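You operate a simulated robot arm through the tools that you are given. There is no shell and no other tool. Be economical: measure what you need, move in short steps, check, and stop when the job is done.

You are at the controls of a simulated two-armed robot. One attempt, no reset.

TASK
Dab the two faulty bricks on belt two with the white marker.
Fine: one dab on top of the spotted brick, two on top of the chipped brick, none on the sound one; the belt stays switched off; put the marker back. Set down upright: white marker.

It is judged by the outcome, as a careful person would: the job done as asked, and still so three seconds after it is handed in. It fails if anything else is knocked over, pushed out of place, dropped, spilled or broken.

THE ROBOT
Two 7-joint arms with fingered hands on one trunk, on a base that drives. Base frame: it is fixed to the floor where the robot stands at the start and does not move with it; the origin is under the middle of the robot, x ahead of it, y to its left, z up; the surface under the hand at the start is at about z = 0.848. Units: m, degrees, N and s.
The left shoulder is at the start at [0.07, 0.142, 1.314], the right one opposite. With the tool pointing down near the work surface each hand reaches from about 0.1 to 0.74 m from the robot's upright axis, wherever it stands, measured 20 degrees to its own side. Places, roughly: main switch of belt two [0.7, 0.6, 0.8]; something [0.8, -0.2, 0.8]. Payload 3.6 kg a hand.
Tool frame (each hand has its own): the origin (TCP) lies between the finger pads and is the grasp point; the fingertips stand 0.025 m ahead of it; z points along the fingers, y is the line along which they close. The gripper opens to 0.088 m. The gripper's body begins 0.029 m behind the TCP. The gripper is a hand of 5 fingers: y runs from the thumb to the fingers, the wrist lies at [-0.013, -0.097, -0.162] in the tool frame, and closing takes about 1.5 s.
Orientation is that of the tool frame in the base frame, as a unit quaternion [w, x, y, z]. With the fingers straight down and the wrist toward the robot, the tool's x, y and z point along [0, 1, 0], [1, 0, 0] and [0, 0, -1] of the base frame.

THE INTERFACE
- The arms move only by the tool servo_tool. It takes "left_increments", "right_increments" or both (then of equal length, played together; a hand with none holds still); each is a list that holds one entry, the list of rows, each a list of 6 numbers: the shift along the base's x, y, z in units of 300 mm (1.0 is 300 mm), then the turn, a rotation vector about the base's x, y, z in units of 60 degrees (1.0 is 60 degrees). In form: [[[tx, ty, tz, ax, ay, az], ...]]. A call has 1 to 20 rows; each row is the pose to reach, as a shift and turn from the pose commanded when the call began. "left_jaw" and "right_jaw" are, for a hand that has rows, the gripper command, from -1 (shut) to 1 (fully open), values between in proportion, set as the call begins (left out, the last holds). A call with a number of a shift or a turn outside -1 to 1 is refused whole. Each row takes 0.2 s and may step no farther than 0.05 m and 8.6 degrees from the row before; otherwise, or with a gripper value out of range, the whole call is refused. Where a pose cannot be reached the arm comes as near as it can. A force on the tool above 40 N (or 10 N above the force at the start of the call, whichever is more), or a blocked arm, ends the call early, and 0.2 s more pass. Each finger travels about 0.072 m/s and halts on what it meets, pressing with about 22 N; the grip force reading is that of the motor and also rises with nothing between the fingers. The clock runs only during rows and for 0.2 s after the last one: add rows that repeat a pose to give the fingers time. The reply holds the time, the measured pose of the TCP, the force on the tool along the base axes, the opening and the grip force, in the units named above and with some noise, with the torque about the TCP (base axes, N m) and any sound that the robot's microphone picked up.
- Cameras (640 x 400 px; columns grow to the right, rows downward): "scene" is now at [0.1252, 0.0329, 1.5293]; the picture's right is [0.43, -0.90, 0.00], its down [-0.64, -0.30, -0.70] and it looks along [0.64, 0.30, -0.71] (base axes); focal length 294 px, centre (320, 200). "left" rides on the left gripper at [-0.059, -0.079, -0.105] in its tool frame; the picture's right is [-0.73, -0.32, 0.61], its down [0.62, -0.68, 0.38] and it looks along [0.29, 0.66, 0.70] (tool axes); focal length 234 px, centre (320, 200). "right" rides on the right gripper at [0.059, -0.079, -0.105] in its tool frame; the picture's right is [-0.73, 0.32, -0.61], its down [-0.62, -0.68, 0.38] and it looks along [-0.29, 0.66, 0.70] (tool axes); focal length 234 px, centre (320, 200). There is no depth. A picture from a camera that has moved, and an enlarged one, comes with that camera's place and axes in the base frame and with its lens.
- grab_frame(camera): a new picture of that camera. It takes no simulated time.
- slide_trunk(by): slides the trunk up (or, below 0, down) by that many m; the arms and the scene camera ride with it, the base frame stays. It gives what a move gives, with no picture.
- base_move(legs): drives the robot by 1 to 6 legs, each [ahead, left, turn to the left] in m, m and degrees, along the robot's own axes; the way and the turn of a leg run together, so that a leg with both is an arc; at most 1.5 m and 180 degrees a leg. The arms and the cameras ride along, it lands a little off, and it stops where it bumps. It gives what a move gives.
- finger_targets(index, middle, ring, little, thumb_bend, thumb_turn, hand): sets how far each is bent, from 0 (flat) to 100 (curled in); at 30 the hand is open as for a grip, at 70 the pads meet at the TCP. One left out holds its place. A second passes; each finger stops where it meets its share of the squeeze, and holds until it gets a number again. A gripper value or a shape takes the hand back. It gives what a move gives, with no picture; readings hold the bend of each and the force on index, middle, ring, little, thumb and palm. thumb_turn goes from beside the hand (0) to across from the fingers (100), as for a grip.
- grasp_type(shape, hand): the hand has 5 fingers and takes this shape, open, in about a second: jaw (thumb against the fingers, like two jaws); tri (thumb and two fingers); tip (a fingertip pinch); poke (one finger out to press); point (the index stretched); flat (the hand flat); cup (the hand cupped); fist (a fist). The gripper value then closes the fingers along that shape, each until it touches; the sizes above hold for jaw. It gives what a move gives, with no picture.
- aim_head(pan, tilt): turns the head with the scene camera to pan (to the left, within 86 degrees either way) and tilt (down, from -29 to 69), counted from straight ahead of the robot. It gives what a move gives.
- inspect(camera, box): a new picture of the part [left, top, right, bottom] of that camera's present view, enlarged. It takes no simulated time.
- finish_job(): hands the job in; it is judged then, once.

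Go step by step. Nothing tells you exact positions but the pictures and the camera data: compare them with the known pose of the tool, close in by small moves and look again before you grip or let go. The budget is 120 turns and 92 pictures, counting those below and the enlarged ones. Unless the task says otherwise, let go and move clear before handing in, and close with one line.

The tools are called as name(argument=value, ...) on one line, values as JSON. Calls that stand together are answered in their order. servo_tool: Moves the arms, as the interface text tells. Its arguments: {"type":"object","properties":{"left_increments":{"type":"array","items":{"type":"array","items":{"type":"array","items":{"type":"number"}}}},"left_jaw":{"type":"number"},"right_increments":{"type":"array","items":{"type":"array","items":{"type":"array","items":{"type":"number"}}}},"right_jaw":{"type":"number"}},"required":[]} The other tools are called the same way: slide_trunk (by) slides the trunk up or down; grasp_type (shape, hand) gives the hand a shape; finger_targets (index, middle, ring, little, thumb_bend, thumb_turn, hand) moves the fingers one by one; base_move (legs) drives the base; aim_head (pan, tilt) turns the head that bears the scene camera; grab_frame (camera) takes a picture; inspect (camera, box) takes an enlarged picture of a part of a camera's view; finish_job () hands the job in.

At the start:

```text
time_s: 0.0
left_tool_pos: [0.4247, 0.3763, 1.1979]
left_tool_rot: [0.0, 0.707, 0.707, 0.0]
left_ft_force: [-0.3, -0.1, -0.2]
left_torque: [0.0, -0.01, 0.0]
left_width: 0.0876
left_grasp_force: 0.0
left_shape: jaw
left_bend: [30.0, 30.0, 30.0, 30.0, 30.0, 98.0]
left_finger forces: [0.0, 0.0, 0.0, 0.1, 0.0, 0.0]
right_tool_pos: [0.5367, -0.0094, 1.2454]
right_tool_rot: [0.0, 0.707, 0.707, -0.001]
right_ft_force: [-0.1, -0.2, -0.1]
right_torque: [0.03, -0.04, 0.05]
right_width: 0.088
right_grasp_force: 0.2
right_shape: jaw
right_bend: [30.0, 30.0, 30.0, 30.0, 30.0, 98.0]
right_finger forces: [0.1, 0.0, 0.0, 0.0, 0.0, 0.0]
trunk travel left (down, up): [-0.85, 0.09]
robot x, y, heading: [0.0011, -0.0009, 0.0]
head pan, tilt: [25.4, 45.2]
```

scene: 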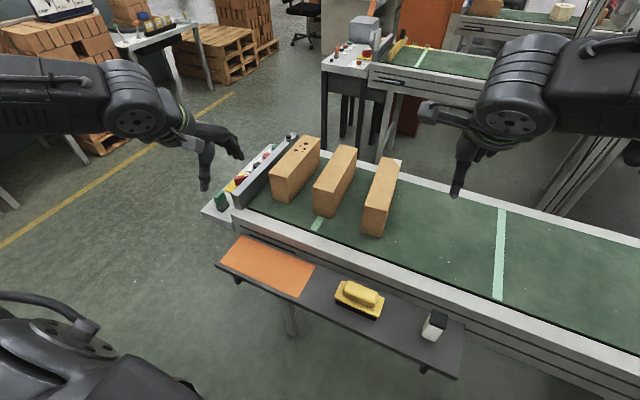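
right: 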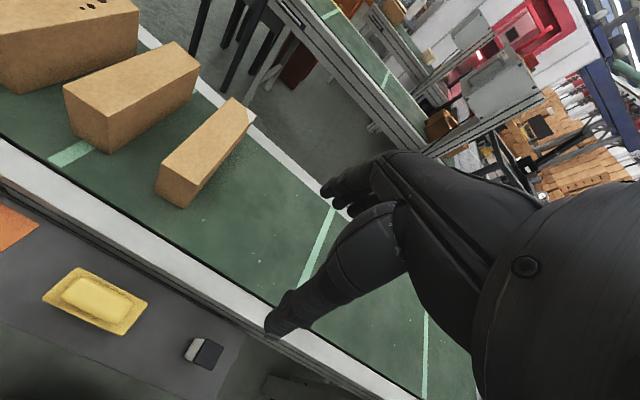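
left: 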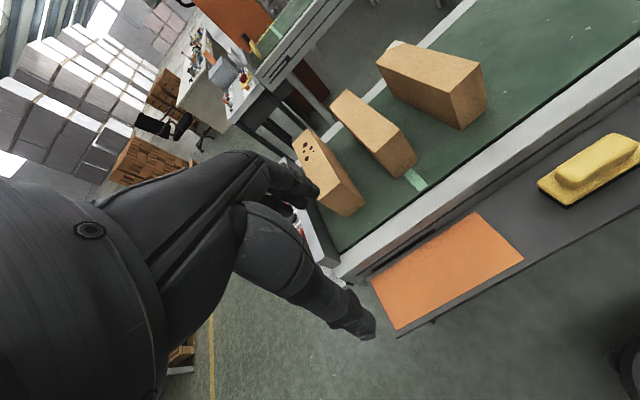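

I see three bricks on the belt (the left one spotted), a shelf in front with an orange pad, a yellow sponge or eraser, and a small white and black object that may be the marker. I'll enlarge these areas first.

inspect(camera="scene", box=[200, 120, 420, 258])

inspect(camera="scene", box=[320, 260, 480, 360])

inspect(camera="right", box=[0, 0, 320, 200])

```text
2.90 times, centred on (310, 189) of scene
camera zoom: at [0.1252, 0.0329, 1.5293], right [0.43, -0.9, 0.0], down [-0.64, -0.3, -0.7], along [0.64, 0.3, -0.71], focal length 851 px, centre (349, 232)
```

zoom: 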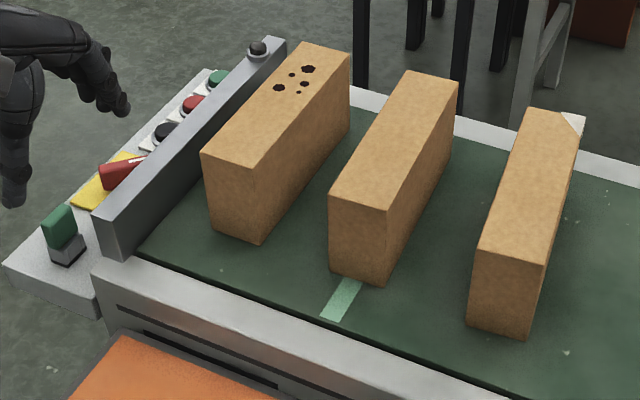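

```text
4.00 times, centred on (400, 310) of scene
camera zoom: at [0.1252, 0.0329, 1.5293], right [0.43, -0.9, 0.0], down [-0.64, -0.3, -0.7], along [0.64, 0.3, -0.71], focal length 1174 px, centre (0, -240)
```

zoom: 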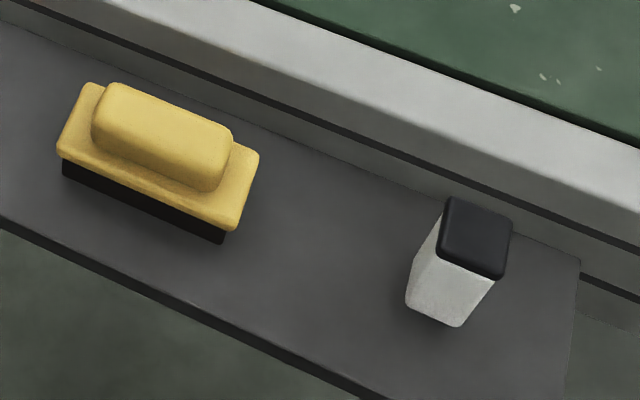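

```text
2.00 times, centred on (160, 100) of right
camera zoom: at [0.4575, 0.0498, 1.3495], right [0.32, -0.73, 0.61], down [-0.68, -0.62, -0.38], along [0.66, -0.29, -0.7], focal length 468 px, centre (640, 400)
```

zoom: 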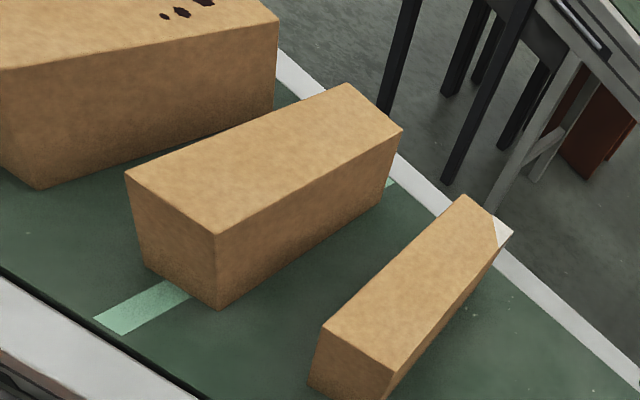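

The right-hand brick has the pale chip, the left one is spotted, and the middle one is sound. The marker seems to be the white block with the black cap, near (0.48, -0.08). I'll look more closely at it, and at the tops of the bricks.

inspect(camera="right", box=[140, 310, 284, 400])

inspect(camera="left", box=[280, 20, 520, 220])

aim_head(pan=0, tilt=55)

grab_frame(camera="scene")

```text
4.44 times, centred on (212, 355) of right
camera zoom: at [0.4575, 0.0498, 1.3495], right [0.32, -0.73, 0.61], down [-0.68, -0.62, -0.38], along [0.66, -0.29, -0.7], focal length 1041 px, centre (800, -489)
```

zoom: 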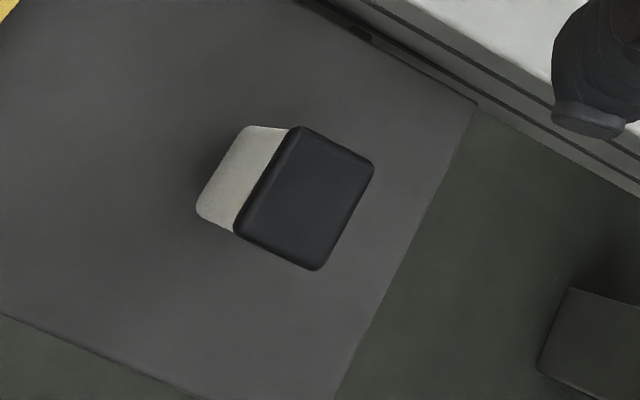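

```text
2.00 times, centred on (400, 120) of left
camera zoom: at [0.3452, 0.318, 1.3027], right [-0.32, -0.73, -0.61], down [-0.68, 0.62, -0.38], along [0.66, 0.29, -0.7], focal length 468 px, centre (160, 360)
```

zoom: 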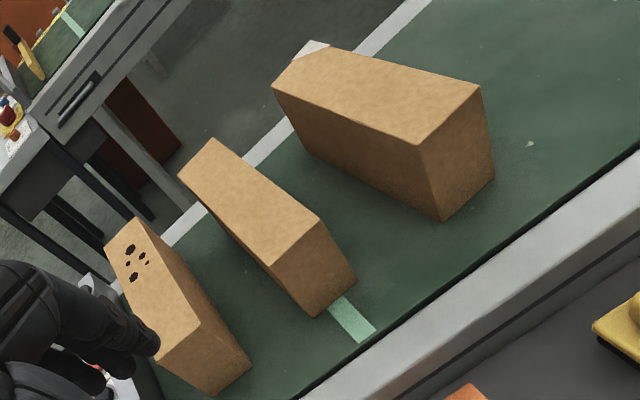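

```text
time_s: 0.9
left_tool_pos: [0.4251, 0.3768, 1.1983]
left_tool_rot: [0.001, 0.706, 0.708, 0.0]
left_ft_force: [-0.1, 0.5, 0.2]
left_torque: [-0.03, 0.01, 0.01]
left_width: 0.0877
left_grasp_force: 0.1
left_shape: jaw
left_bend: [30.0, 30.0, 30.0, 30.0, 30.0, 98.0]
left_finger forces: [0.0, 0.1, 0.0, 0.0, 0.1, 0.1]
right_tool_pos: [0.5375, -0.009, 1.2449]
right_tool_rot: [-0.001, 0.707, 0.707, 0.0]
right_ft_force: [-1.2, -0.4, 0.0]
right_torque: [0.05, 0.03, -0.04]
right_width: 0.0877
right_grasp_force: 0.0
right_shape: jaw
right_bend: [30.0, 30.0, 30.0, 30.0, 30.0, 98.0]
right_finger forces: [0.1, 0.0, 0.0, 0.0, 0.0, 0.1]
trunk travel left (down, up): [-0.85, 0.09]
robot x, y, heading: [-0.0006, -0.0009, -0.0]
head pan, tilt: [0.0, 55.0]
```

```text
83 pictures are left
camera scene: at [0.124, -0.0018, 1.5163], right [0.0, -1.0, 0.0], down [-0.82, 0.0, -0.57], along [0.57, 0.0, -0.82], focal length 294 px, centre (320, 200)
```

scene: 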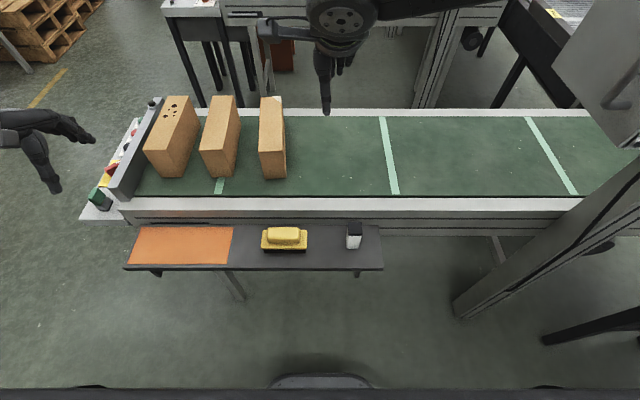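

The layout is clear, but I need a side view of the marker to find out which end dabs. I'll enlarge the marker and bring the right hand over toward it.

inspect(camera="scene", box=[320, 210, 392, 255])

servo_tool(right_increments=[[[-0.1, -0.05, -0.05, 0, 0, 0], [-0.2, -0.1, -0.15, 0, 0, 0], [-0.3, -0.15, -0.25, 0, 0, 0], [-0.4, -0.18, -0.35, 0, 0, 0], [-0.5, -0.2, -0.45, 0, 0, 0], [-0.55, -0.22, -0.55, 0, 0, 0], [-0.57, -0.22, -0.6, 0, 0, 0]]])

grab_frame(camera="right")

```text
8.89 times, centred on (356, 232) of scene
camera zoom: at [0.124, -0.0018, 1.5163], right [0.0, -1.0, 0.0], down [-0.82, 0.0, -0.57], along [0.57, 0.0, -0.82], focal length 2609 px, centre (0, -89)
```

zoom: 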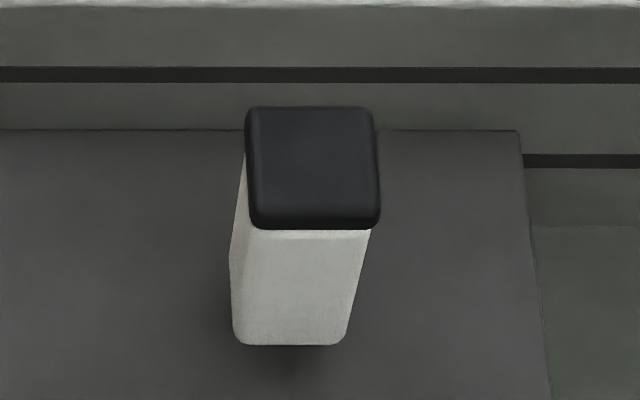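

```text
time_s: 2.5
left_tool_pos: [0.4257, 0.3757, 1.1983]
left_tool_rot: [0.0, 0.707, 0.707, 0.0]
left_ft_force: [0.9, 0.9, 0.2]
left_torque: [0.01, 0.0, 0.0]
left_width: 0.0878
left_grasp_force: 0.1
left_shape: jaw
left_bend: [30.0, 30.0, 30.0, 30.0, 30.0, 98.0]
left_finger forces: [0.1, 0.0, 0.1, 0.0, 0.0, 0.0]
right_tool_pos: [0.366, -0.075, 1.0663]
right_tool_rot: [0.0, 0.707, 0.707, 0.001]
right_ft_force: [0.2, 0.1, -0.3]
right_torque: [0.01, 0.02, -0.02]
right_width: 0.0877
right_grasp_force: 0.2
right_shape: jaw
right_bend: [30.0, 30.0, 30.0, 30.0, 30.0, 98.0]
right_finger forces: [0.0, 0.0, 0.0, 0.1, 0.0, 0.1]
trunk travel left (down, up): [-0.85, 0.09]
robot x, y, heading: [0.0028, -0.0016, -0.1]
head pan, tilt: [0.0, 55.0]
```

```text
81 pictures are left
camera right: at [0.2859, -0.0152, 1.1695], right [0.32, -0.73, 0.61], down [-0.68, -0.62, -0.38], along [0.66, -0.29, -0.7], focal length 234 px, centre (320, 200)
```

right: 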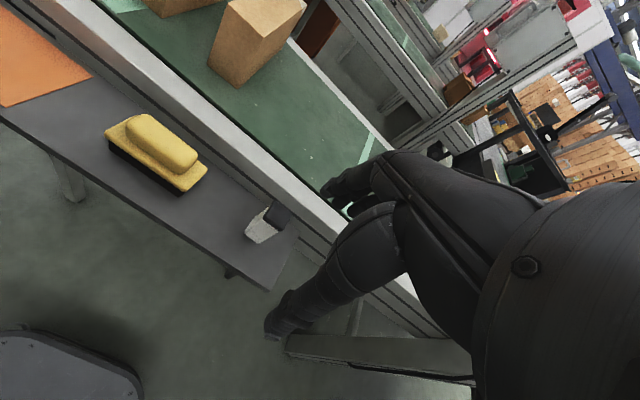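

inspect(camera="right", box=[225, 190, 305, 250])

inspect(camera="right", box=[80, 90, 240, 210])

```text
6.67 times, centred on (265, 220) of right
camera zoom: at [0.2859, -0.0152, 1.1695], right [0.32, -0.73, 0.61], down [-0.68, -0.62, -0.38], along [0.66, -0.29, -0.7], focal length 1561 px, centre (687, 67)
```

zoom: 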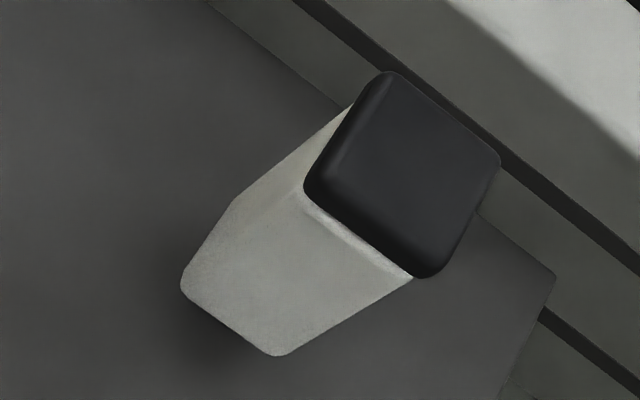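

```text
3.33 times, centred on (160, 150) of right
camera zoom: at [0.2859, -0.0152, 1.1695], right [0.32, -0.73, 0.61], down [-0.68, -0.62, -0.38], along [0.66, -0.29, -0.7], focal length 781 px, centre (853, 367)
```

zoom: 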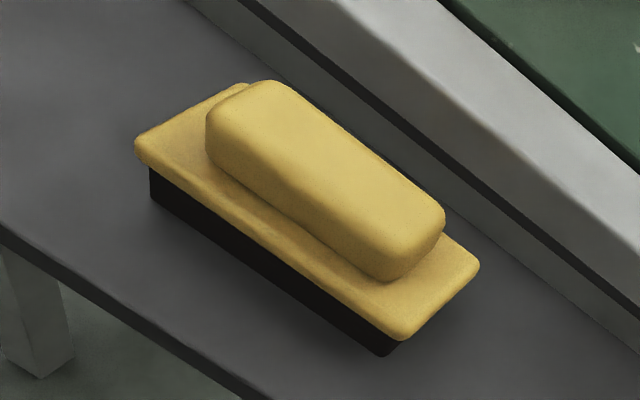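

The marker is a white block about 3.5 cm square and 7.5 cm tall with a black cap, at about (0.478, -0.086). Its top is near z 0.88. The belt rail stands close behind it, so I'll turn the right hand 90° so the fingers close along y, and place it above the marker.

servo_tool(right_increments=[[[0.03, 0, 0, 0, 0, 0.125], [0.08, 0, 0, 0, 0, 0.25], [0.13, 0, 0, 0, 0, 0.375], [0.18, -0.01, 0, 0, 0, 0.5], [0.23, -0.02, 0, 0, 0, 0.625], [0.28, -0.03, 0, 0, 0, 0.75], [0.33, -0.035, 0, 0, 0, 0.875], [0.373, -0.037, 0, 0, 0, 1.0]]])

servo_tool(right_increments=[[[0, 0, 0, 0, 0, 0.125], [0, 0, 0, 0, 0, 0.25], [0, 0, 0, 0, 0, 0.375], [0, 0, 0, 0, 0, 0.5], [0, 0, 0, 0, 0, 0.5]]])

grab_frame(camera="right")

grab_frame(camera="scene")

```text
time_s: 4.3
left_tool_pos: [0.4252, 0.3763, 1.1974]
left_tool_rot: [-0.001, 0.707, 0.707, -0.001]
left_ft_force: [0.1, 0.1, -0.9]
left_torque: [-0.01, -0.02, 0.0]
left_width: 0.0877
left_grasp_force: 0.0
left_shape: jaw
left_bend: [30.0, 30.0, 30.0, 30.0, 30.0, 98.0]
left_finger forces: [0.0, 0.1, 0.0, 0.1, 0.1, 0.0]
right_tool_pos: [0.4794, -0.0874, 1.0644]
right_tool_rot: [-0.001, 0.26, 0.966, 0.001]
right_ft_force: [0.1, 0.5, 0.2]
right_torque: [0.0, -0.04, -0.01]
right_width: 0.088
right_grasp_force: 0.0
right_shape: jaw
right_bend: [30.0, 30.0, 30.0, 30.0, 30.0, 98.0]
right_finger forces: [0.0, 0.0, 0.0, 0.0, 0.0, 0.0]
trunk travel left (down, up): [-0.85, 0.09]
robot x, y, heading: [0.0011, -0.0029, -0.1]
head pan, tilt: [0.0, 55.0]
```

```text
time_s: 5.5
left_tool_pos: [0.4247, 0.3759, 1.1976]
left_tool_rot: [0.001, 0.707, 0.707, 0.0]
left_ft_force: [0.0, -0.3, 0.0]
left_torque: [0.0, 0.01, 0.04]
left_width: 0.0876
left_grasp_force: 0.0
left_shape: jaw
left_bend: [30.0, 30.0, 30.0, 30.0, 30.0, 98.0]
left_finger forces: [0.0, 0.0, 0.0, 0.1, 0.0, 0.1]
right_tool_pos: [0.4779, -0.0866, 1.0664]
right_tool_rot: [0.0, -0.001, 1.0, 0.001]
right_ft_force: [0.6, 0.0, -0.2]
right_torque: [0.03, 0.01, 0.01]
right_width: 0.0878
right_grasp_force: 0.0
right_shape: jaw
right_bend: [30.0, 30.0, 30.0, 30.0, 30.0, 98.0]
right_finger forces: [0.0, 0.1, 0.1, 0.0, 0.1, 0.1]
trunk travel left (down, up): [-0.85, 0.09]
robot x, y, heading: [-0.0007, 0.0008, -0.4]
head pan, tilt: [0.0, 55.0]
```

```text
78 pictures are left
camera right: at [0.4181, -0.1647, 1.1695], right [0.73, 0.32, 0.61], down [0.62, -0.68, -0.38], along [0.29, 0.66, -0.7], focal length 234 px, centre (320, 200)
```

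right: 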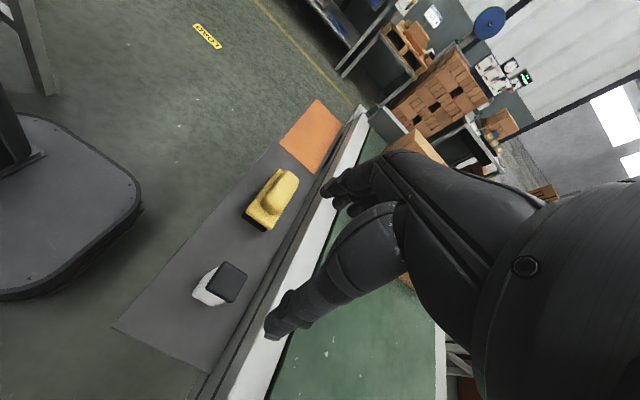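

```text
77 pictures are left
camera scene: at [0.124, -0.002, 1.5163], right [0.0, -1.0, 0.0], down [-0.82, 0.0, -0.57], along [0.57, 0.0, -0.82], focal length 294 px, centre (320, 200)
```

scene: 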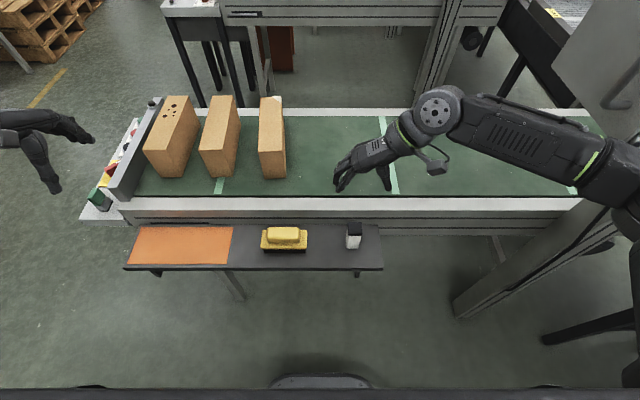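

The hand-camera ray puts the marker at about (0.479, -0.087), so the tool is right above it. I'll narrow the opening a little, descend part of the way, and check.

servo_tool(right_increments=[[[0.003, 0, -0.12, 0, 0, 0], [0.003, 0, -0.24, 0, 0, 0], [0.003, 0, -0.34, 0, 0, 0], [0.003, 0, -0.4, 0, 0, 0], [0.003, 0, -0.4, 0, 0, 0]]], right_jaw=0.8)

grab_frame(camera="right")

inspect(camera="scene", box=[300, 160, 428, 260])

```text
time_s: 6.7
left_tool_pos: [0.425, 0.3763, 1.1986]
left_tool_rot: [0.0, 0.707, 0.707, 0.0]
left_ft_force: [0.6, -0.2, -0.1]
left_torque: [-0.02, -0.02, -0.04]
left_width: 0.0876
left_grasp_force: 0.1
left_shape: jaw
left_bend: [30.0, 30.0, 30.0, 30.0, 30.0, 98.0]
left_finger forces: [0.0, 0.1, 0.0, 0.0, 0.1, 0.1]
right_tool_pos: [0.4787, -0.0855, 0.9469]
right_tool_rot: [0.0, 0.001, 1.0, 0.0]
right_ft_force: [0.3, 0.7, -0.5]
right_torque: [-0.02, -0.01, 0.02]
right_width: 0.0792
right_grasp_force: 0.1
right_shape: jaw
right_bend: [30.0, 32.0, 30.0, 31.0, 33.0, 98.0]
right_finger forces: [0.0, 0.0, 0.1, 0.0, 0.0, 0.0]
trunk travel left (down, up): [-0.85, 0.09]
robot x, y, heading: [0.0026, 0.005, -0.3]
head pan, tilt: [0.0, 55.0]
```

```text
76 pictures are left
camera right: at [0.4198, -0.1641, 1.0499], right [0.73, 0.32, 0.61], down [0.62, -0.68, -0.38], along [0.29, 0.66, -0.7], focal length 234 px, centre (320, 200)
```

right: 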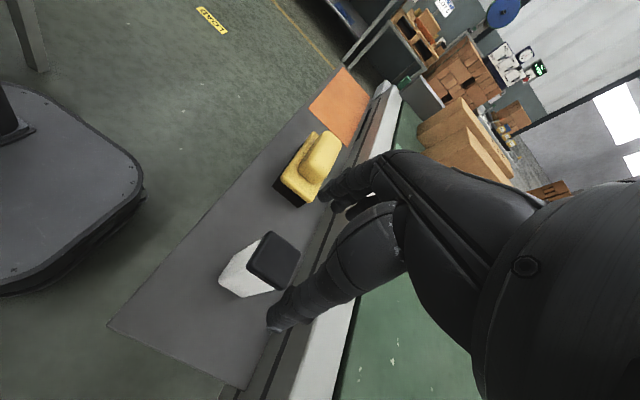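

```text
4.00 times, centred on (364, 210) of scene
camera zoom: at [0.124, -0.002, 1.5163], right [0.0, -1.0, 0.0], down [-0.82, 0.0, -0.57], along [0.57, 0.0, -0.82], focal length 1174 px, centre (144, 160)
```

zoom: 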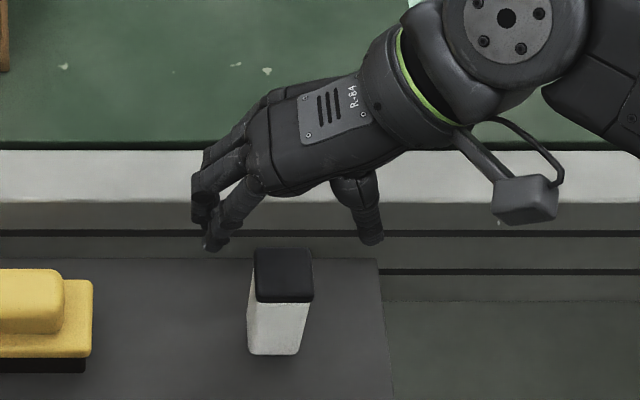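

The hand is centred over the marker. I'll go down in two stages, watching the clearance to the rail.

servo_tool(right_increments=[[[0, -0.003, -0.08, 0, 0, 0], [0, -0.005, -0.16, 0, 0, 0], [0, -0.005, -0.16, 0, 0, 0]]])

inspect(camera="scene", box=[300, 180, 428, 260])

inspect(camera="right", box=[200, 160, 440, 340])

```text
time_s: 7.5
left_tool_pos: [0.4252, 0.3754, 1.1981]
left_tool_rot: [0.0, 0.707, 0.707, 0.0]
left_ft_force: [0.2, 1.0, 0.8]
left_torque: [-0.01, 0.02, -0.02]
left_width: 0.0878
left_grasp_force: 0.0
left_shape: jaw
left_bend: [30.0, 30.0, 30.0, 30.0, 30.0, 98.0]
left_finger forces: [0.0, 0.0, 0.0, 0.0, 0.0, 0.1]
right_tool_pos: [0.48, -0.0869, 0.8978]
right_tool_rot: [0.0, 0.0, 1.0, 0.0]
right_ft_force: [0.4, 0.0, 0.6]
right_torque: [-0.02, 0.01, 0.0]
right_width: 0.0793
right_grasp_force: 0.0
right_shape: jaw
right_bend: [30.0, 32.0, 30.0, 31.0, 33.0, 98.0]
right_finger forces: [0.0, 0.0, 0.0, 0.1, 0.0, 0.0]
trunk travel left (down, up): [-0.85, 0.09]
robot x, y, heading: [0.0011, 0.0016, 0.0]
head pan, tilt: [0.0, 55.0]
```

```text
5.00 times, centred on (364, 220) of scene
camera zoom: at [0.1238, -0.002, 1.5163], right [0.0, -1.0, 0.0], down [-0.82, 0.0, -0.57], along [0.57, 0.0, -0.82], focal length 1468 px, centre (100, 100)
```

zoom: 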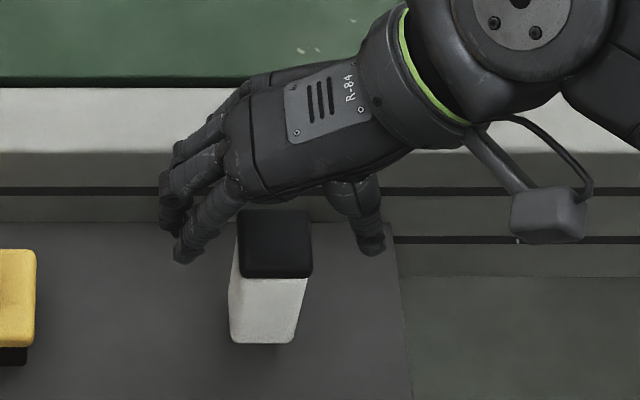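

```text
2.22 times, centred on (320, 250) of right
camera zoom: at [0.42, -0.1657, 1.0025], right [0.73, 0.32, 0.61], down [0.62, -0.68, -0.38], along [0.29, 0.66, -0.7], focal length 520 px, centre (320, 89)
```

zoom: 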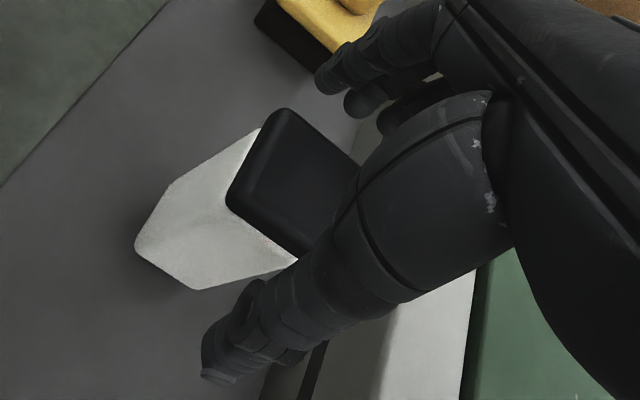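

Everything lines up, with fingers on either side of the marker and clear of the rail. I'll go down to the grip height and close.

servo_tool(right_increments=[[[-0.003, 0, -0.06, 0, 0, 0], [-0.005, 0.003, -0.117, 0, 0, 0], [-0.005, 0.003, -0.117, 0, 0, 0]]])

inspect(camera="scene", box=[300, 180, 428, 260])

```text
time_s: 8.3
left_tool_pos: [0.4246, 0.3759, 1.1973]
left_tool_rot: [0.0, 0.707, 0.707, 0.0]
left_ft_force: [-0.3, -0.7, -0.1]
left_torque: [0.01, -0.02, 0.02]
left_width: 0.0875
left_grasp_force: 0.1
left_shape: jaw
left_bend: [30.0, 30.0, 30.0, 30.0, 30.0, 98.0]
left_finger forces: [0.0, 0.0, 0.1, 0.0, 0.0, 0.0]
right_tool_pos: [0.4773, -0.0867, 0.8632]
right_tool_rot: [0.0, 0.0, 1.0, 0.0]
right_ft_force: [-0.3, 0.0, 0.4]
right_torque: [-0.04, -0.04, 0.02]
right_width: 0.079
right_grasp_force: 0.1
right_shape: jaw
right_bend: [30.0, 32.0, 30.0, 31.0, 33.0, 98.0]
right_finger forces: [0.0, 0.1, 0.0, 0.1, 0.0, 0.0]
trunk travel left (down, up): [-0.85, 0.09]
robot x, y, heading: [0.0017, 0.0003, -0.0]
head pan, tilt: [0.0, 55.0]
```

```text
5.00 times, centred on (364, 220) of scene
camera zoom: at [0.124, -0.002, 1.5163], right [0.0, -1.0, 0.0], down [-0.82, 0.0, -0.57], along [0.57, 0.0, -0.82], focal length 1468 px, centre (100, 100)
```

zoom: 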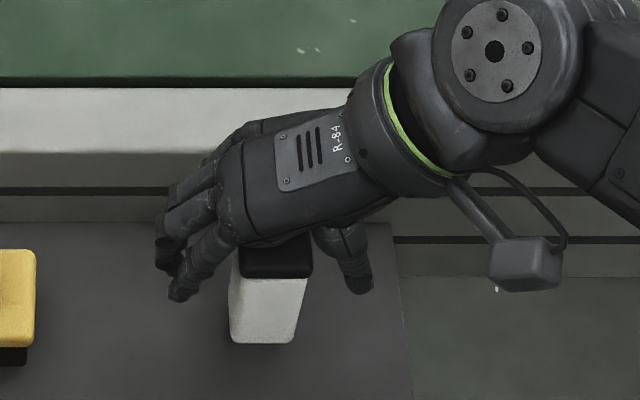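

The position is good, so I'll close the hand.

servo_tool(right_increments=[[[0, 0, 0, 0, 0, 0], [0, 0, 0, 0, 0, 0], [0, 0, 0, 0, 0, 0], [0, 0, 0, 0, 0, 0], [0, 0, 0, 0, 0, 0], [0, 0, 0, 0, 0, 0], [0, 0, 0, 0, 0, 0], [0, 0, 0, 0, 0, 0]]], right_jaw=-1)

inspect(camera="scene", box=[300, 180, 428, 260])

inspect(camera="right", box=[200, 160, 440, 340])

```text
time_s: 10.1
left_tool_pos: [0.4244, 0.376, 1.1976]
left_tool_rot: [0.0, 0.708, 0.707, 0.001]
left_ft_force: [-0.7, 0.3, 0.3]
left_torque: [0.0, -0.05, -0.02]
left_width: 0.088
left_grasp_force: 0.1
left_shape: jaw
left_bend: [30.0, 30.0, 30.0, 30.0, 30.0, 98.0]
left_finger forces: [0.0, 0.0, 0.0, 0.0, 0.0, 0.0]
right_tool_pos: [0.4782, -0.0862, 0.8633]
right_tool_rot: [0.0, 0.001, 1.0, 0.0]
right_ft_force: [0.7, -0.3, 0.0]
right_torque: [-0.01, -0.01, -0.01]
right_width: 0.0292
right_grasp_force: 22.2
right_shape: jaw
right_bend: [74.0, 51.0, 58.0, 54.0, 74.0, 100.0]
right_finger forces: [11.6, 6.5, 1.6, 0.0, 19.2, 0.0]
trunk travel left (down, up): [-0.85, 0.09]
robot x, y, heading: [-0.0018, -0.0001, -0.2]
head pan, tilt: [0.0, 55.0]
```

```text
5.00 times, centred on (364, 220) of scene
camera zoom: at [0.1242, -0.002, 1.5162], right [0.0, -1.0, 0.0], down [-0.82, 0.0, -0.57], along [0.57, 0.0, -0.82], focal length 1468 px, centre (100, 100)
```

zoom: 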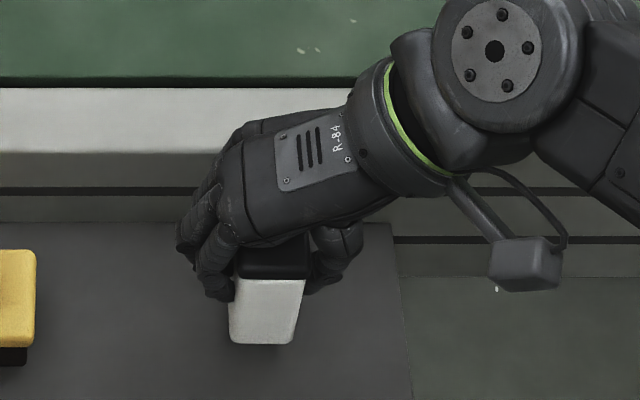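

```text
2.22 times, centred on (320, 250) of right
camera zoom: at [0.4174, -0.1647, 0.9671], right [0.73, 0.32, 0.61], down [0.62, -0.68, -0.38], along [0.29, 0.66, -0.7], focal length 520 px, centre (320, 89)
```

zoom: 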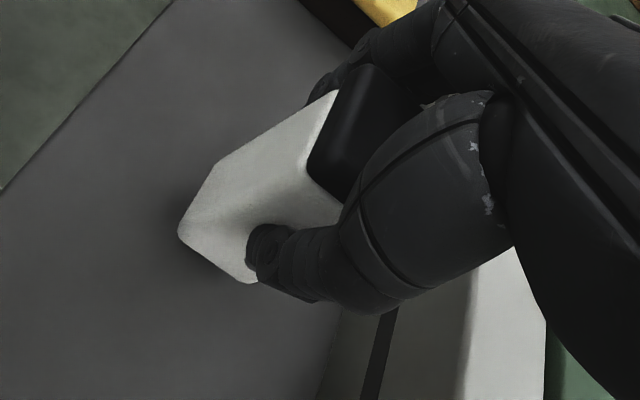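

The grip is firm at 22 N with the marker between the fingers. I'll lift it and look at its underside end.

servo_tool(right_increments=[[[0, 0, 0.05, 0, 0, 0], [0, 0, 0.15, 0, 0, 0], [0, 0, 0.25, 0, 0, 0], [0, 0, 0.35, 0, 0, 0], [0, 0, 0.5, 0, 0, 0], [0, 0, 0.65, 0, 0, 0], [0, 0, 0.75, 0, 0, 0], [0, 0, 0.75, 0, 0, 0]]])

grab_frame(camera="scene")

inspect(camera="right", box=[200, 160, 440, 340])

grab_frame(camera="left")

```text
time_s: 11.9
left_tool_pos: [0.426, 0.376, 1.1967]
left_tool_rot: [0.001, 0.707, 0.707, -0.001]
left_ft_force: [0.3, -0.1, 0.1]
left_torque: [-0.01, -0.01, 0.01]
left_width: 0.0875
left_grasp_force: 0.0
left_shape: jaw
left_bend: [30.0, 30.0, 30.0, 30.0, 30.0, 98.0]
left_finger forces: [0.0, 0.0, 0.0, 0.1, 0.1, 0.1]
right_tool_pos: [0.4777, -0.086, 1.0872]
right_tool_rot: [-0.001, 0.0, 1.0, 0.001]
right_ft_force: [-0.6, 0.1, -0.3]
right_torque: [0.0, -0.03, 0.0]
right_width: 0.0292
right_grasp_force: 21.8
right_shape: jaw
right_bend: [74.0, 51.0, 58.0, 54.0, 74.0, 100.0]
right_finger forces: [11.8, 6.6, 1.4, 0.0, 19.1, 0.0]
trunk travel left (down, up): [-0.85, 0.09]
robot x, y, heading: [0.0005, 0.0024, -0.1]
head pan, tilt: [0.0, 55.0]
```

```text
69 pictures are left
camera scene: at [0.1243, -0.002, 1.5162], right [0.0, -1.0, 0.0], down [-0.82, 0.0, -0.57], along [0.57, 0.0, -0.82], focal length 294 px, centre (320, 200)
```

scene: 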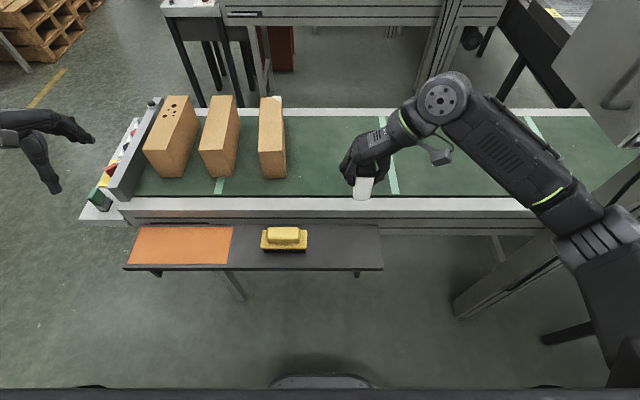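

```text
2.22 times, centred on (320, 250) of right
camera zoom: at [0.4179, -0.1635, 1.1917], right [0.73, 0.32, 0.61], down [0.62, -0.68, -0.38], along [0.29, 0.66, -0.7], focal length 520 px, centre (320, 89)
```

zoom: 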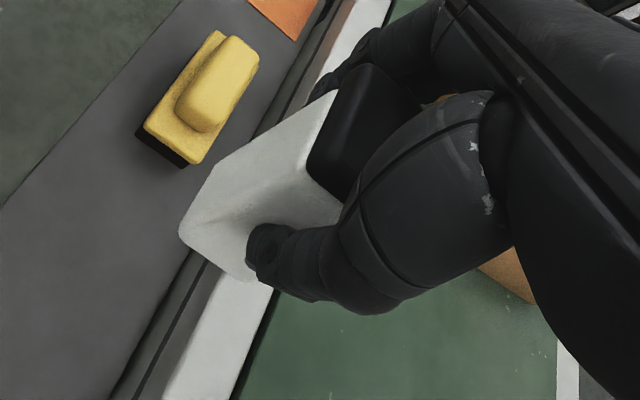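

```text
67 pictures are left
camera left: at [0.3454, 0.318, 1.3026], right [-0.32, -0.73, -0.61], down [-0.68, 0.62, -0.38], along [0.66, 0.29, -0.7], focal length 234 px, centre (320, 200)
```

left: 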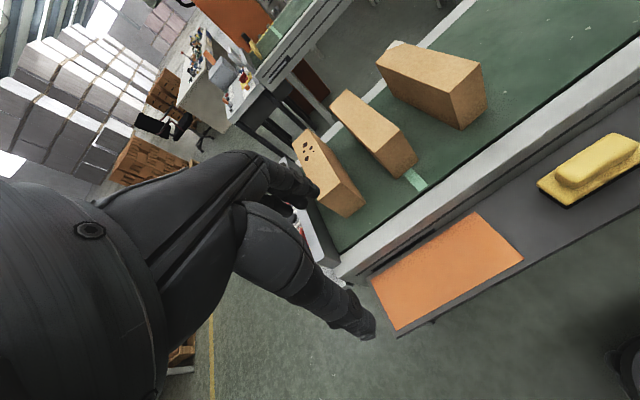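

The marker is held upright and steady, with its white end down. From here the bricks are out of comfortable reach, so I'll drive left and slightly ahead.

base_move(legs=[[0, 0.35, 0], [0.1, 0, 0]])

grab_frame(camera="scene")

grab_frame(camera="right")

```text
time_s: 14.9
left_tool_pos: [0.5179, 0.7375, 1.1989]
left_tool_rot: [0.0, 0.704, 0.71, 0.0]
left_ft_force: [0.7, -0.5, -0.8]
left_torque: [0.0, -0.02, -0.01]
left_width: 0.0878
left_grasp_force: 0.0
left_shape: jaw
left_bend: [30.0, 30.0, 30.0, 30.0, 30.0, 98.0]
left_finger forces: [0.0, 0.0, 0.0, 0.1, 0.1, 0.0]
right_tool_pos: [0.5756, 0.2762, 1.0886]
right_tool_rot: [0.001, -0.004, 1.0, 0.0]
right_ft_force: [0.6, -0.5, -0.5]
right_torque: [-0.02, 0.0, -0.01]
right_width: 0.0291
right_grasp_force: 21.7
right_shape: jaw
right_bend: [74.0, 51.0, 58.0, 54.0, 74.0, 100.0]
right_finger forces: [11.9, 6.6, 1.3, 0.0, 19.2, 0.0]
trunk travel left (down, up): [-0.85, 0.09]
robot x, y, heading: [0.0971, 0.36, 0.6]
head pan, tilt: [0.0, 55.0]
```

```text
66 pictures are left
camera scene: at [0.2201, 0.357, 1.5165], right [0.01, -1.0, 0.0], down [-0.82, -0.01, -0.57], along [0.57, 0.0, -0.82], focal length 294 px, centre (320, 200)
```

scene: 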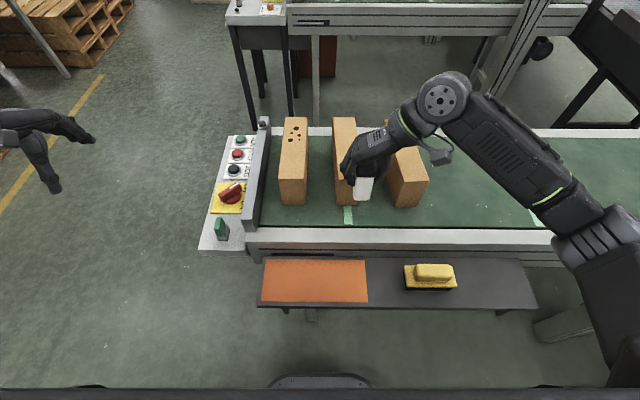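

```text
65 pictures are left
camera right: at [0.5159, 0.198, 1.1924], right [0.72, 0.33, 0.61], down [0.63, -0.68, -0.38], along [0.29, 0.66, -0.7], focal length 234 px, centre (320, 200)
```

right: 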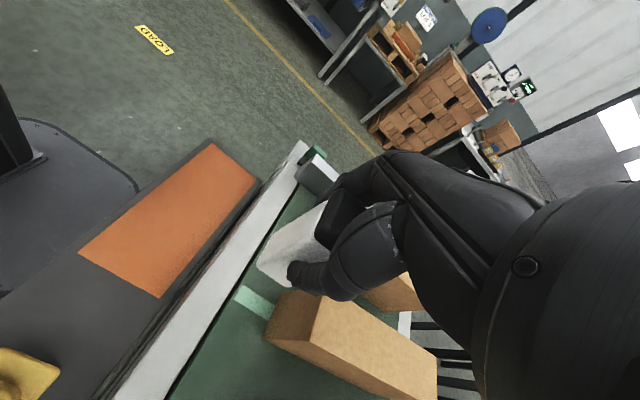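

The base moved as planned. I'll enlarge the bricks to locate their tops.

inspect(camera="scene", box=[250, 105, 442, 225])

grab_frame(camera="left")

```text
3.33 times, centred on (346, 165) of scene
camera zoom: at [0.2201, 0.357, 1.5165], right [0.01, -1.0, 0.0], down [-0.82, -0.01, -0.57], along [0.57, 0.0, -0.82], focal length 978 px, centre (233, 317)
```

zoom: 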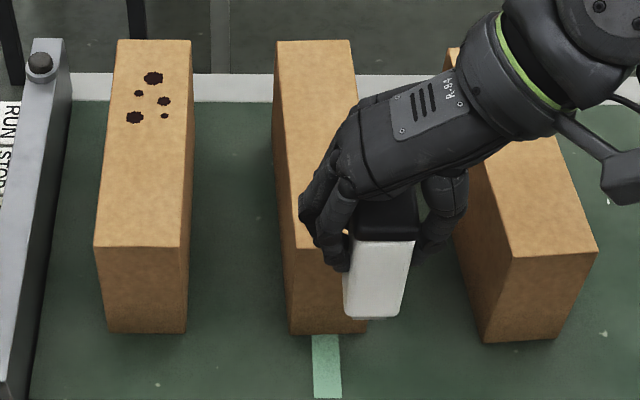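

```text
63 pictures are left
camera left: at [0.4388, 0.6788, 1.3033], right [-0.32, -0.73, -0.61], down [-0.69, 0.62, -0.39], along [0.66, 0.3, -0.69], focal length 234 px, centre (320, 200)
```

left: 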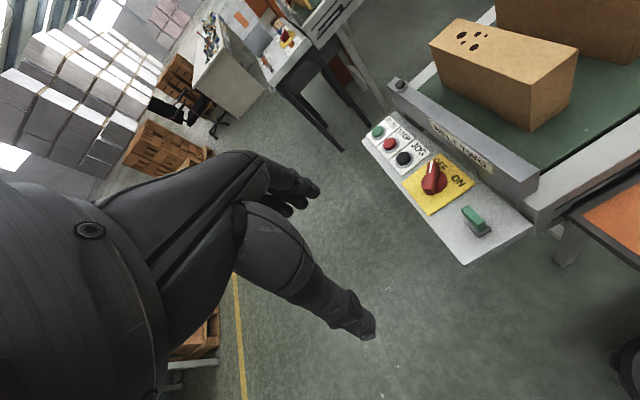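

The brick tops are at about z 0.96, with the spotted brick centred on y≈0.427 and the chipped one on y≈0.125 (x 0.67 to 0.90). I'll move the marker above the front half of the spotted brick.

servo_tool(right_increments=[[[0.06, 0.06, 0.02, 0, 0, 0], [0.13, 0.13, 0.04, 0, 0, 0], [0.2, 0.2, 0.04, 0, 0, 0], [0.27, 0.27, 0.04, 0, 0, 0], [0.34, 0.34, 0.04, 0, 0, 0], [0.41, 0.41, 0.04, 0, 0, 0], [0.48, 0.47, 0.04, 0, 0, 0], [0.531, 0.503, 0.04, 0, 0, 0], [0.531, 0.503, 0.04, 0, 0, 0]]])

inspect(camera="scene", box=[250, 105, 442, 225])

grab_frame(camera="right")

grab_frame(camera="left")

```text
time_s: 16.9
left_tool_pos: [0.52, 0.7364, 1.1983]
left_tool_rot: [0.0, 0.704, 0.71, 0.001]
left_ft_force: [-0.1, 0.8, 0.4]
left_torque: [0.0, 0.01, 0.0]
left_width: 0.0877
left_grasp_force: 0.0
left_shape: jaw
left_bend: [30.0, 30.0, 30.0, 30.0, 30.0, 98.0]
left_finger forces: [0.1, 0.0, 0.0, 0.0, 0.1, 0.1]
right_tool_pos: [0.7286, 0.4237, 1.0999]
right_tool_rot: [0.0, -0.005, 1.0, 0.0]
right_ft_force: [0.0, 0.1, -1.3]
right_torque: [-0.03, 0.03, 0.01]
right_width: 0.029
right_grasp_force: 22.1
right_shape: jaw
right_bend: [74.0, 51.0, 58.0, 54.0, 74.0, 100.0]
right_finger forces: [11.9, 6.6, 1.3, 0.0, 19.1, 0.0]
right hand out of reach, approached as far as the arm can: row 8, 9
trunk travel left (down, up): [-0.85, 0.09]
robot x, y, heading: [0.0982, 0.3594, 0.7]
head pan, tilt: [0.0, 55.0]
```

```text
3.33 times, centred on (346, 165) of scene
camera zoom: at [0.2234, 0.355, 1.5162], right [0.01, -1.0, 0.0], down [-0.82, -0.01, -0.57], along [0.57, 0.01, -0.82], focal length 978 px, centre (233, 317)
```

zoom: 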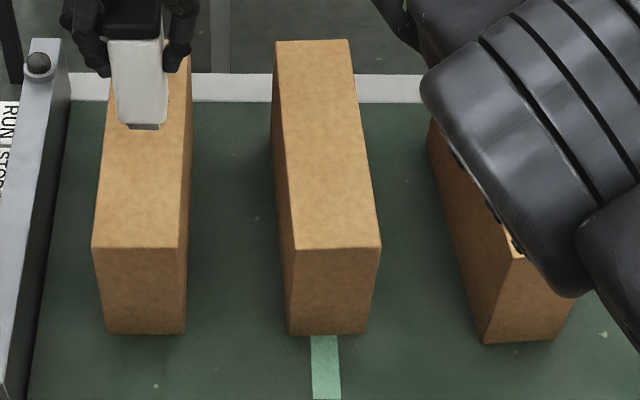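

```text
61 pictures are left
camera right: at [0.6693, 0.3447, 1.2038], right [0.72, 0.33, 0.61], down [0.63, -0.67, -0.38], along [0.28, 0.66, -0.7], focal length 234 px, centre (320, 200)
```

right: 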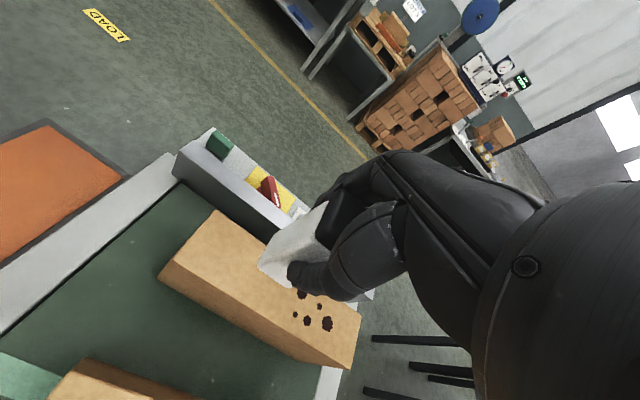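

```text
60 pictures are left
camera left: at [0.4416, 0.6771, 1.3029], right [-0.32, -0.73, -0.61], down [-0.69, 0.62, -0.38], along [0.65, 0.3, -0.7], focal length 234 px, centre (320, 200)
```

left: 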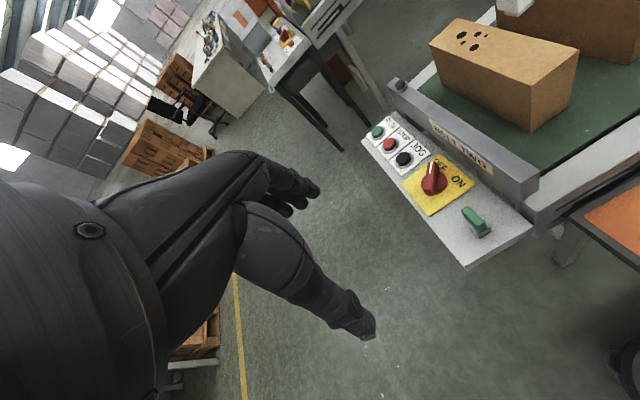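

The white marker now shows a small grey nib under its lower end, so the bottom is indeed the dabbing end. The arm is at the limit of its reach, so I'll pull back a little and lower part-way.

servo_tool(right_increments=[[[-0.03, 0, -0.05, 0, 0, 0], [-0.05, 0, -0.1, 0, 0, 0], [-0.06, 0, -0.15, 0, 0, 0], [-0.06, 0, -0.18, 0, 0, 0], [-0.06, 0, -0.18, 0, 0, 0]]])

inspect(camera="scene", box=[250, 105, 346, 165])

inspect(camera="right", box=[150, 180, 390, 380])

```text
time_s: 18.1
left_tool_pos: [0.52, 0.7369, 1.1985]
left_tool_rot: [0.0, 0.704, 0.71, 0.0]
left_ft_force: [0.3, -0.5, 0.0]
left_torque: [0.03, 0.02, 0.01]
left_width: 0.0876
left_grasp_force: 0.0
left_shape: jaw
left_bend: [30.0, 30.0, 30.0, 30.0, 30.0, 98.0]
left_finger forces: [0.0, 0.0, 0.0, 0.1, 0.1, 0.0]
right_tool_pos: [0.7108, 0.425, 1.0447]
right_tool_rot: [0.0, -0.005, 1.0, 0.0]
right_ft_force: [-1.3, -0.6, -1.6]
right_torque: [-0.01, 0.0, 0.0]
right_width: 0.0289
right_grasp_force: 22.0
right_shape: jaw
right_bend: [74.0, 51.0, 58.0, 54.0, 74.0, 100.0]
right_finger forces: [11.9, 6.7, 1.4, 0.0, 19.1, 0.0]
trunk travel left (down, up): [-0.85, 0.09]
robot x, y, heading: [0.1004, 0.3573, 0.8]
head pan, tilt: [0.0, 55.0]
```

```text
6.67 times, centred on (298, 135) of scene
camera zoom: at [0.223, 0.3563, 1.5162], right [0.01, -1.0, 0.0], down [-0.82, -0.01, -0.57], along [0.57, 0.01, -0.82], focal length 1957 px, centre (467, 633)
```

zoom: 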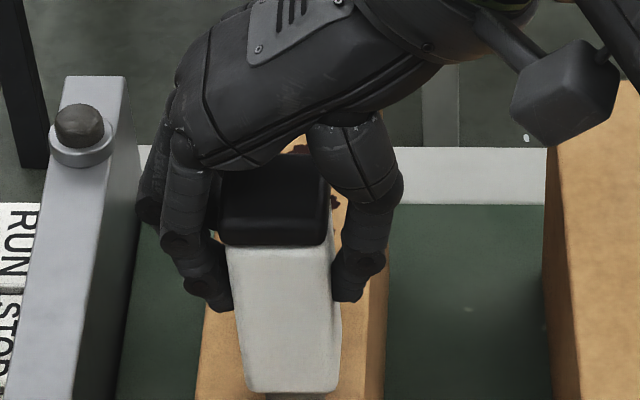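

```text
2.00 times, centred on (270, 280) of right
camera zoom: at [0.6512, 0.3461, 1.1496], right [0.72, 0.33, 0.61], down [0.63, -0.68, -0.38], along [0.28, 0.66, -0.7], focal length 468 px, centre (420, 40)
```

zoom: 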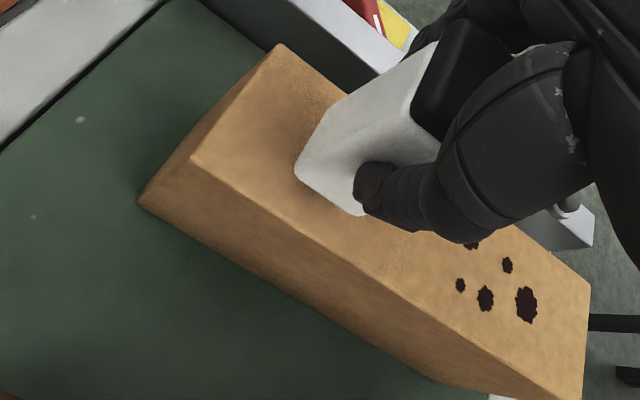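

The marker is centred over the front of the spotted brick, about 2.5 cm above it. I'll approach slowly and watch the force.

servo_tool(right_increments=[[[0.01, 0.003, -0.02, 0, 0, 0], [0.01, 0.005, -0.04, 0, 0, 0], [0.01, 0.005, -0.05, 0, 0, 0], [0.01, 0.005, -0.055, 0, 0, 0]]])

inspect(camera="right", box=[200, 200, 360, 320])

```text
time_s: 19.1
left_tool_pos: [0.5172, 0.7356, 1.1994]
left_tool_rot: [0.001, 0.704, 0.71, 0.002]
left_ft_force: [0.8, 0.5, -0.3]
left_torque: [0.0, -0.02, 0.0]
left_width: 0.0878
left_grasp_force: 0.0
left_shape: jaw
left_bend: [30.0, 30.0, 30.0, 30.0, 30.0, 98.0]
left_finger forces: [0.1, 0.1, 0.0, 0.0, 0.0, 0.1]
right_tool_pos: [0.7114, 0.4275, 1.0344]
right_tool_rot: [0.004, -0.005, 1.0, 0.001]
right_ft_force: [5.0, -1.6, 27.9]
right_torque: [0.04, -0.12, -0.02]
right_width: 0.0307
right_grasp_force: 22.5
right_shape: jaw
right_bend: [74.0, 51.0, 59.0, 54.0, 74.0, 100.0]
right_finger forces: [13.8, 8.5, 4.5, 0.0, 23.8, 0.1]
trunk travel left (down, up): [-0.85, 0.09]
robot x, y, heading: [0.0989, 0.3561, 0.5]
head pan, tilt: [0.0, 55.0]
```

```text
3.33 times, centred on (280, 260) of right
camera zoom: at [0.6517, 0.3476, 1.1376], right [0.72, 0.33, 0.61], down [0.63, -0.67, -0.38], along [0.29, 0.66, -0.69], focal length 781 px, centre (453, 0)
```

zoom: 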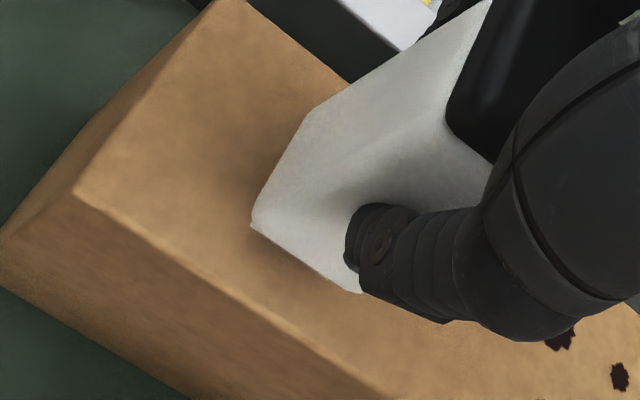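

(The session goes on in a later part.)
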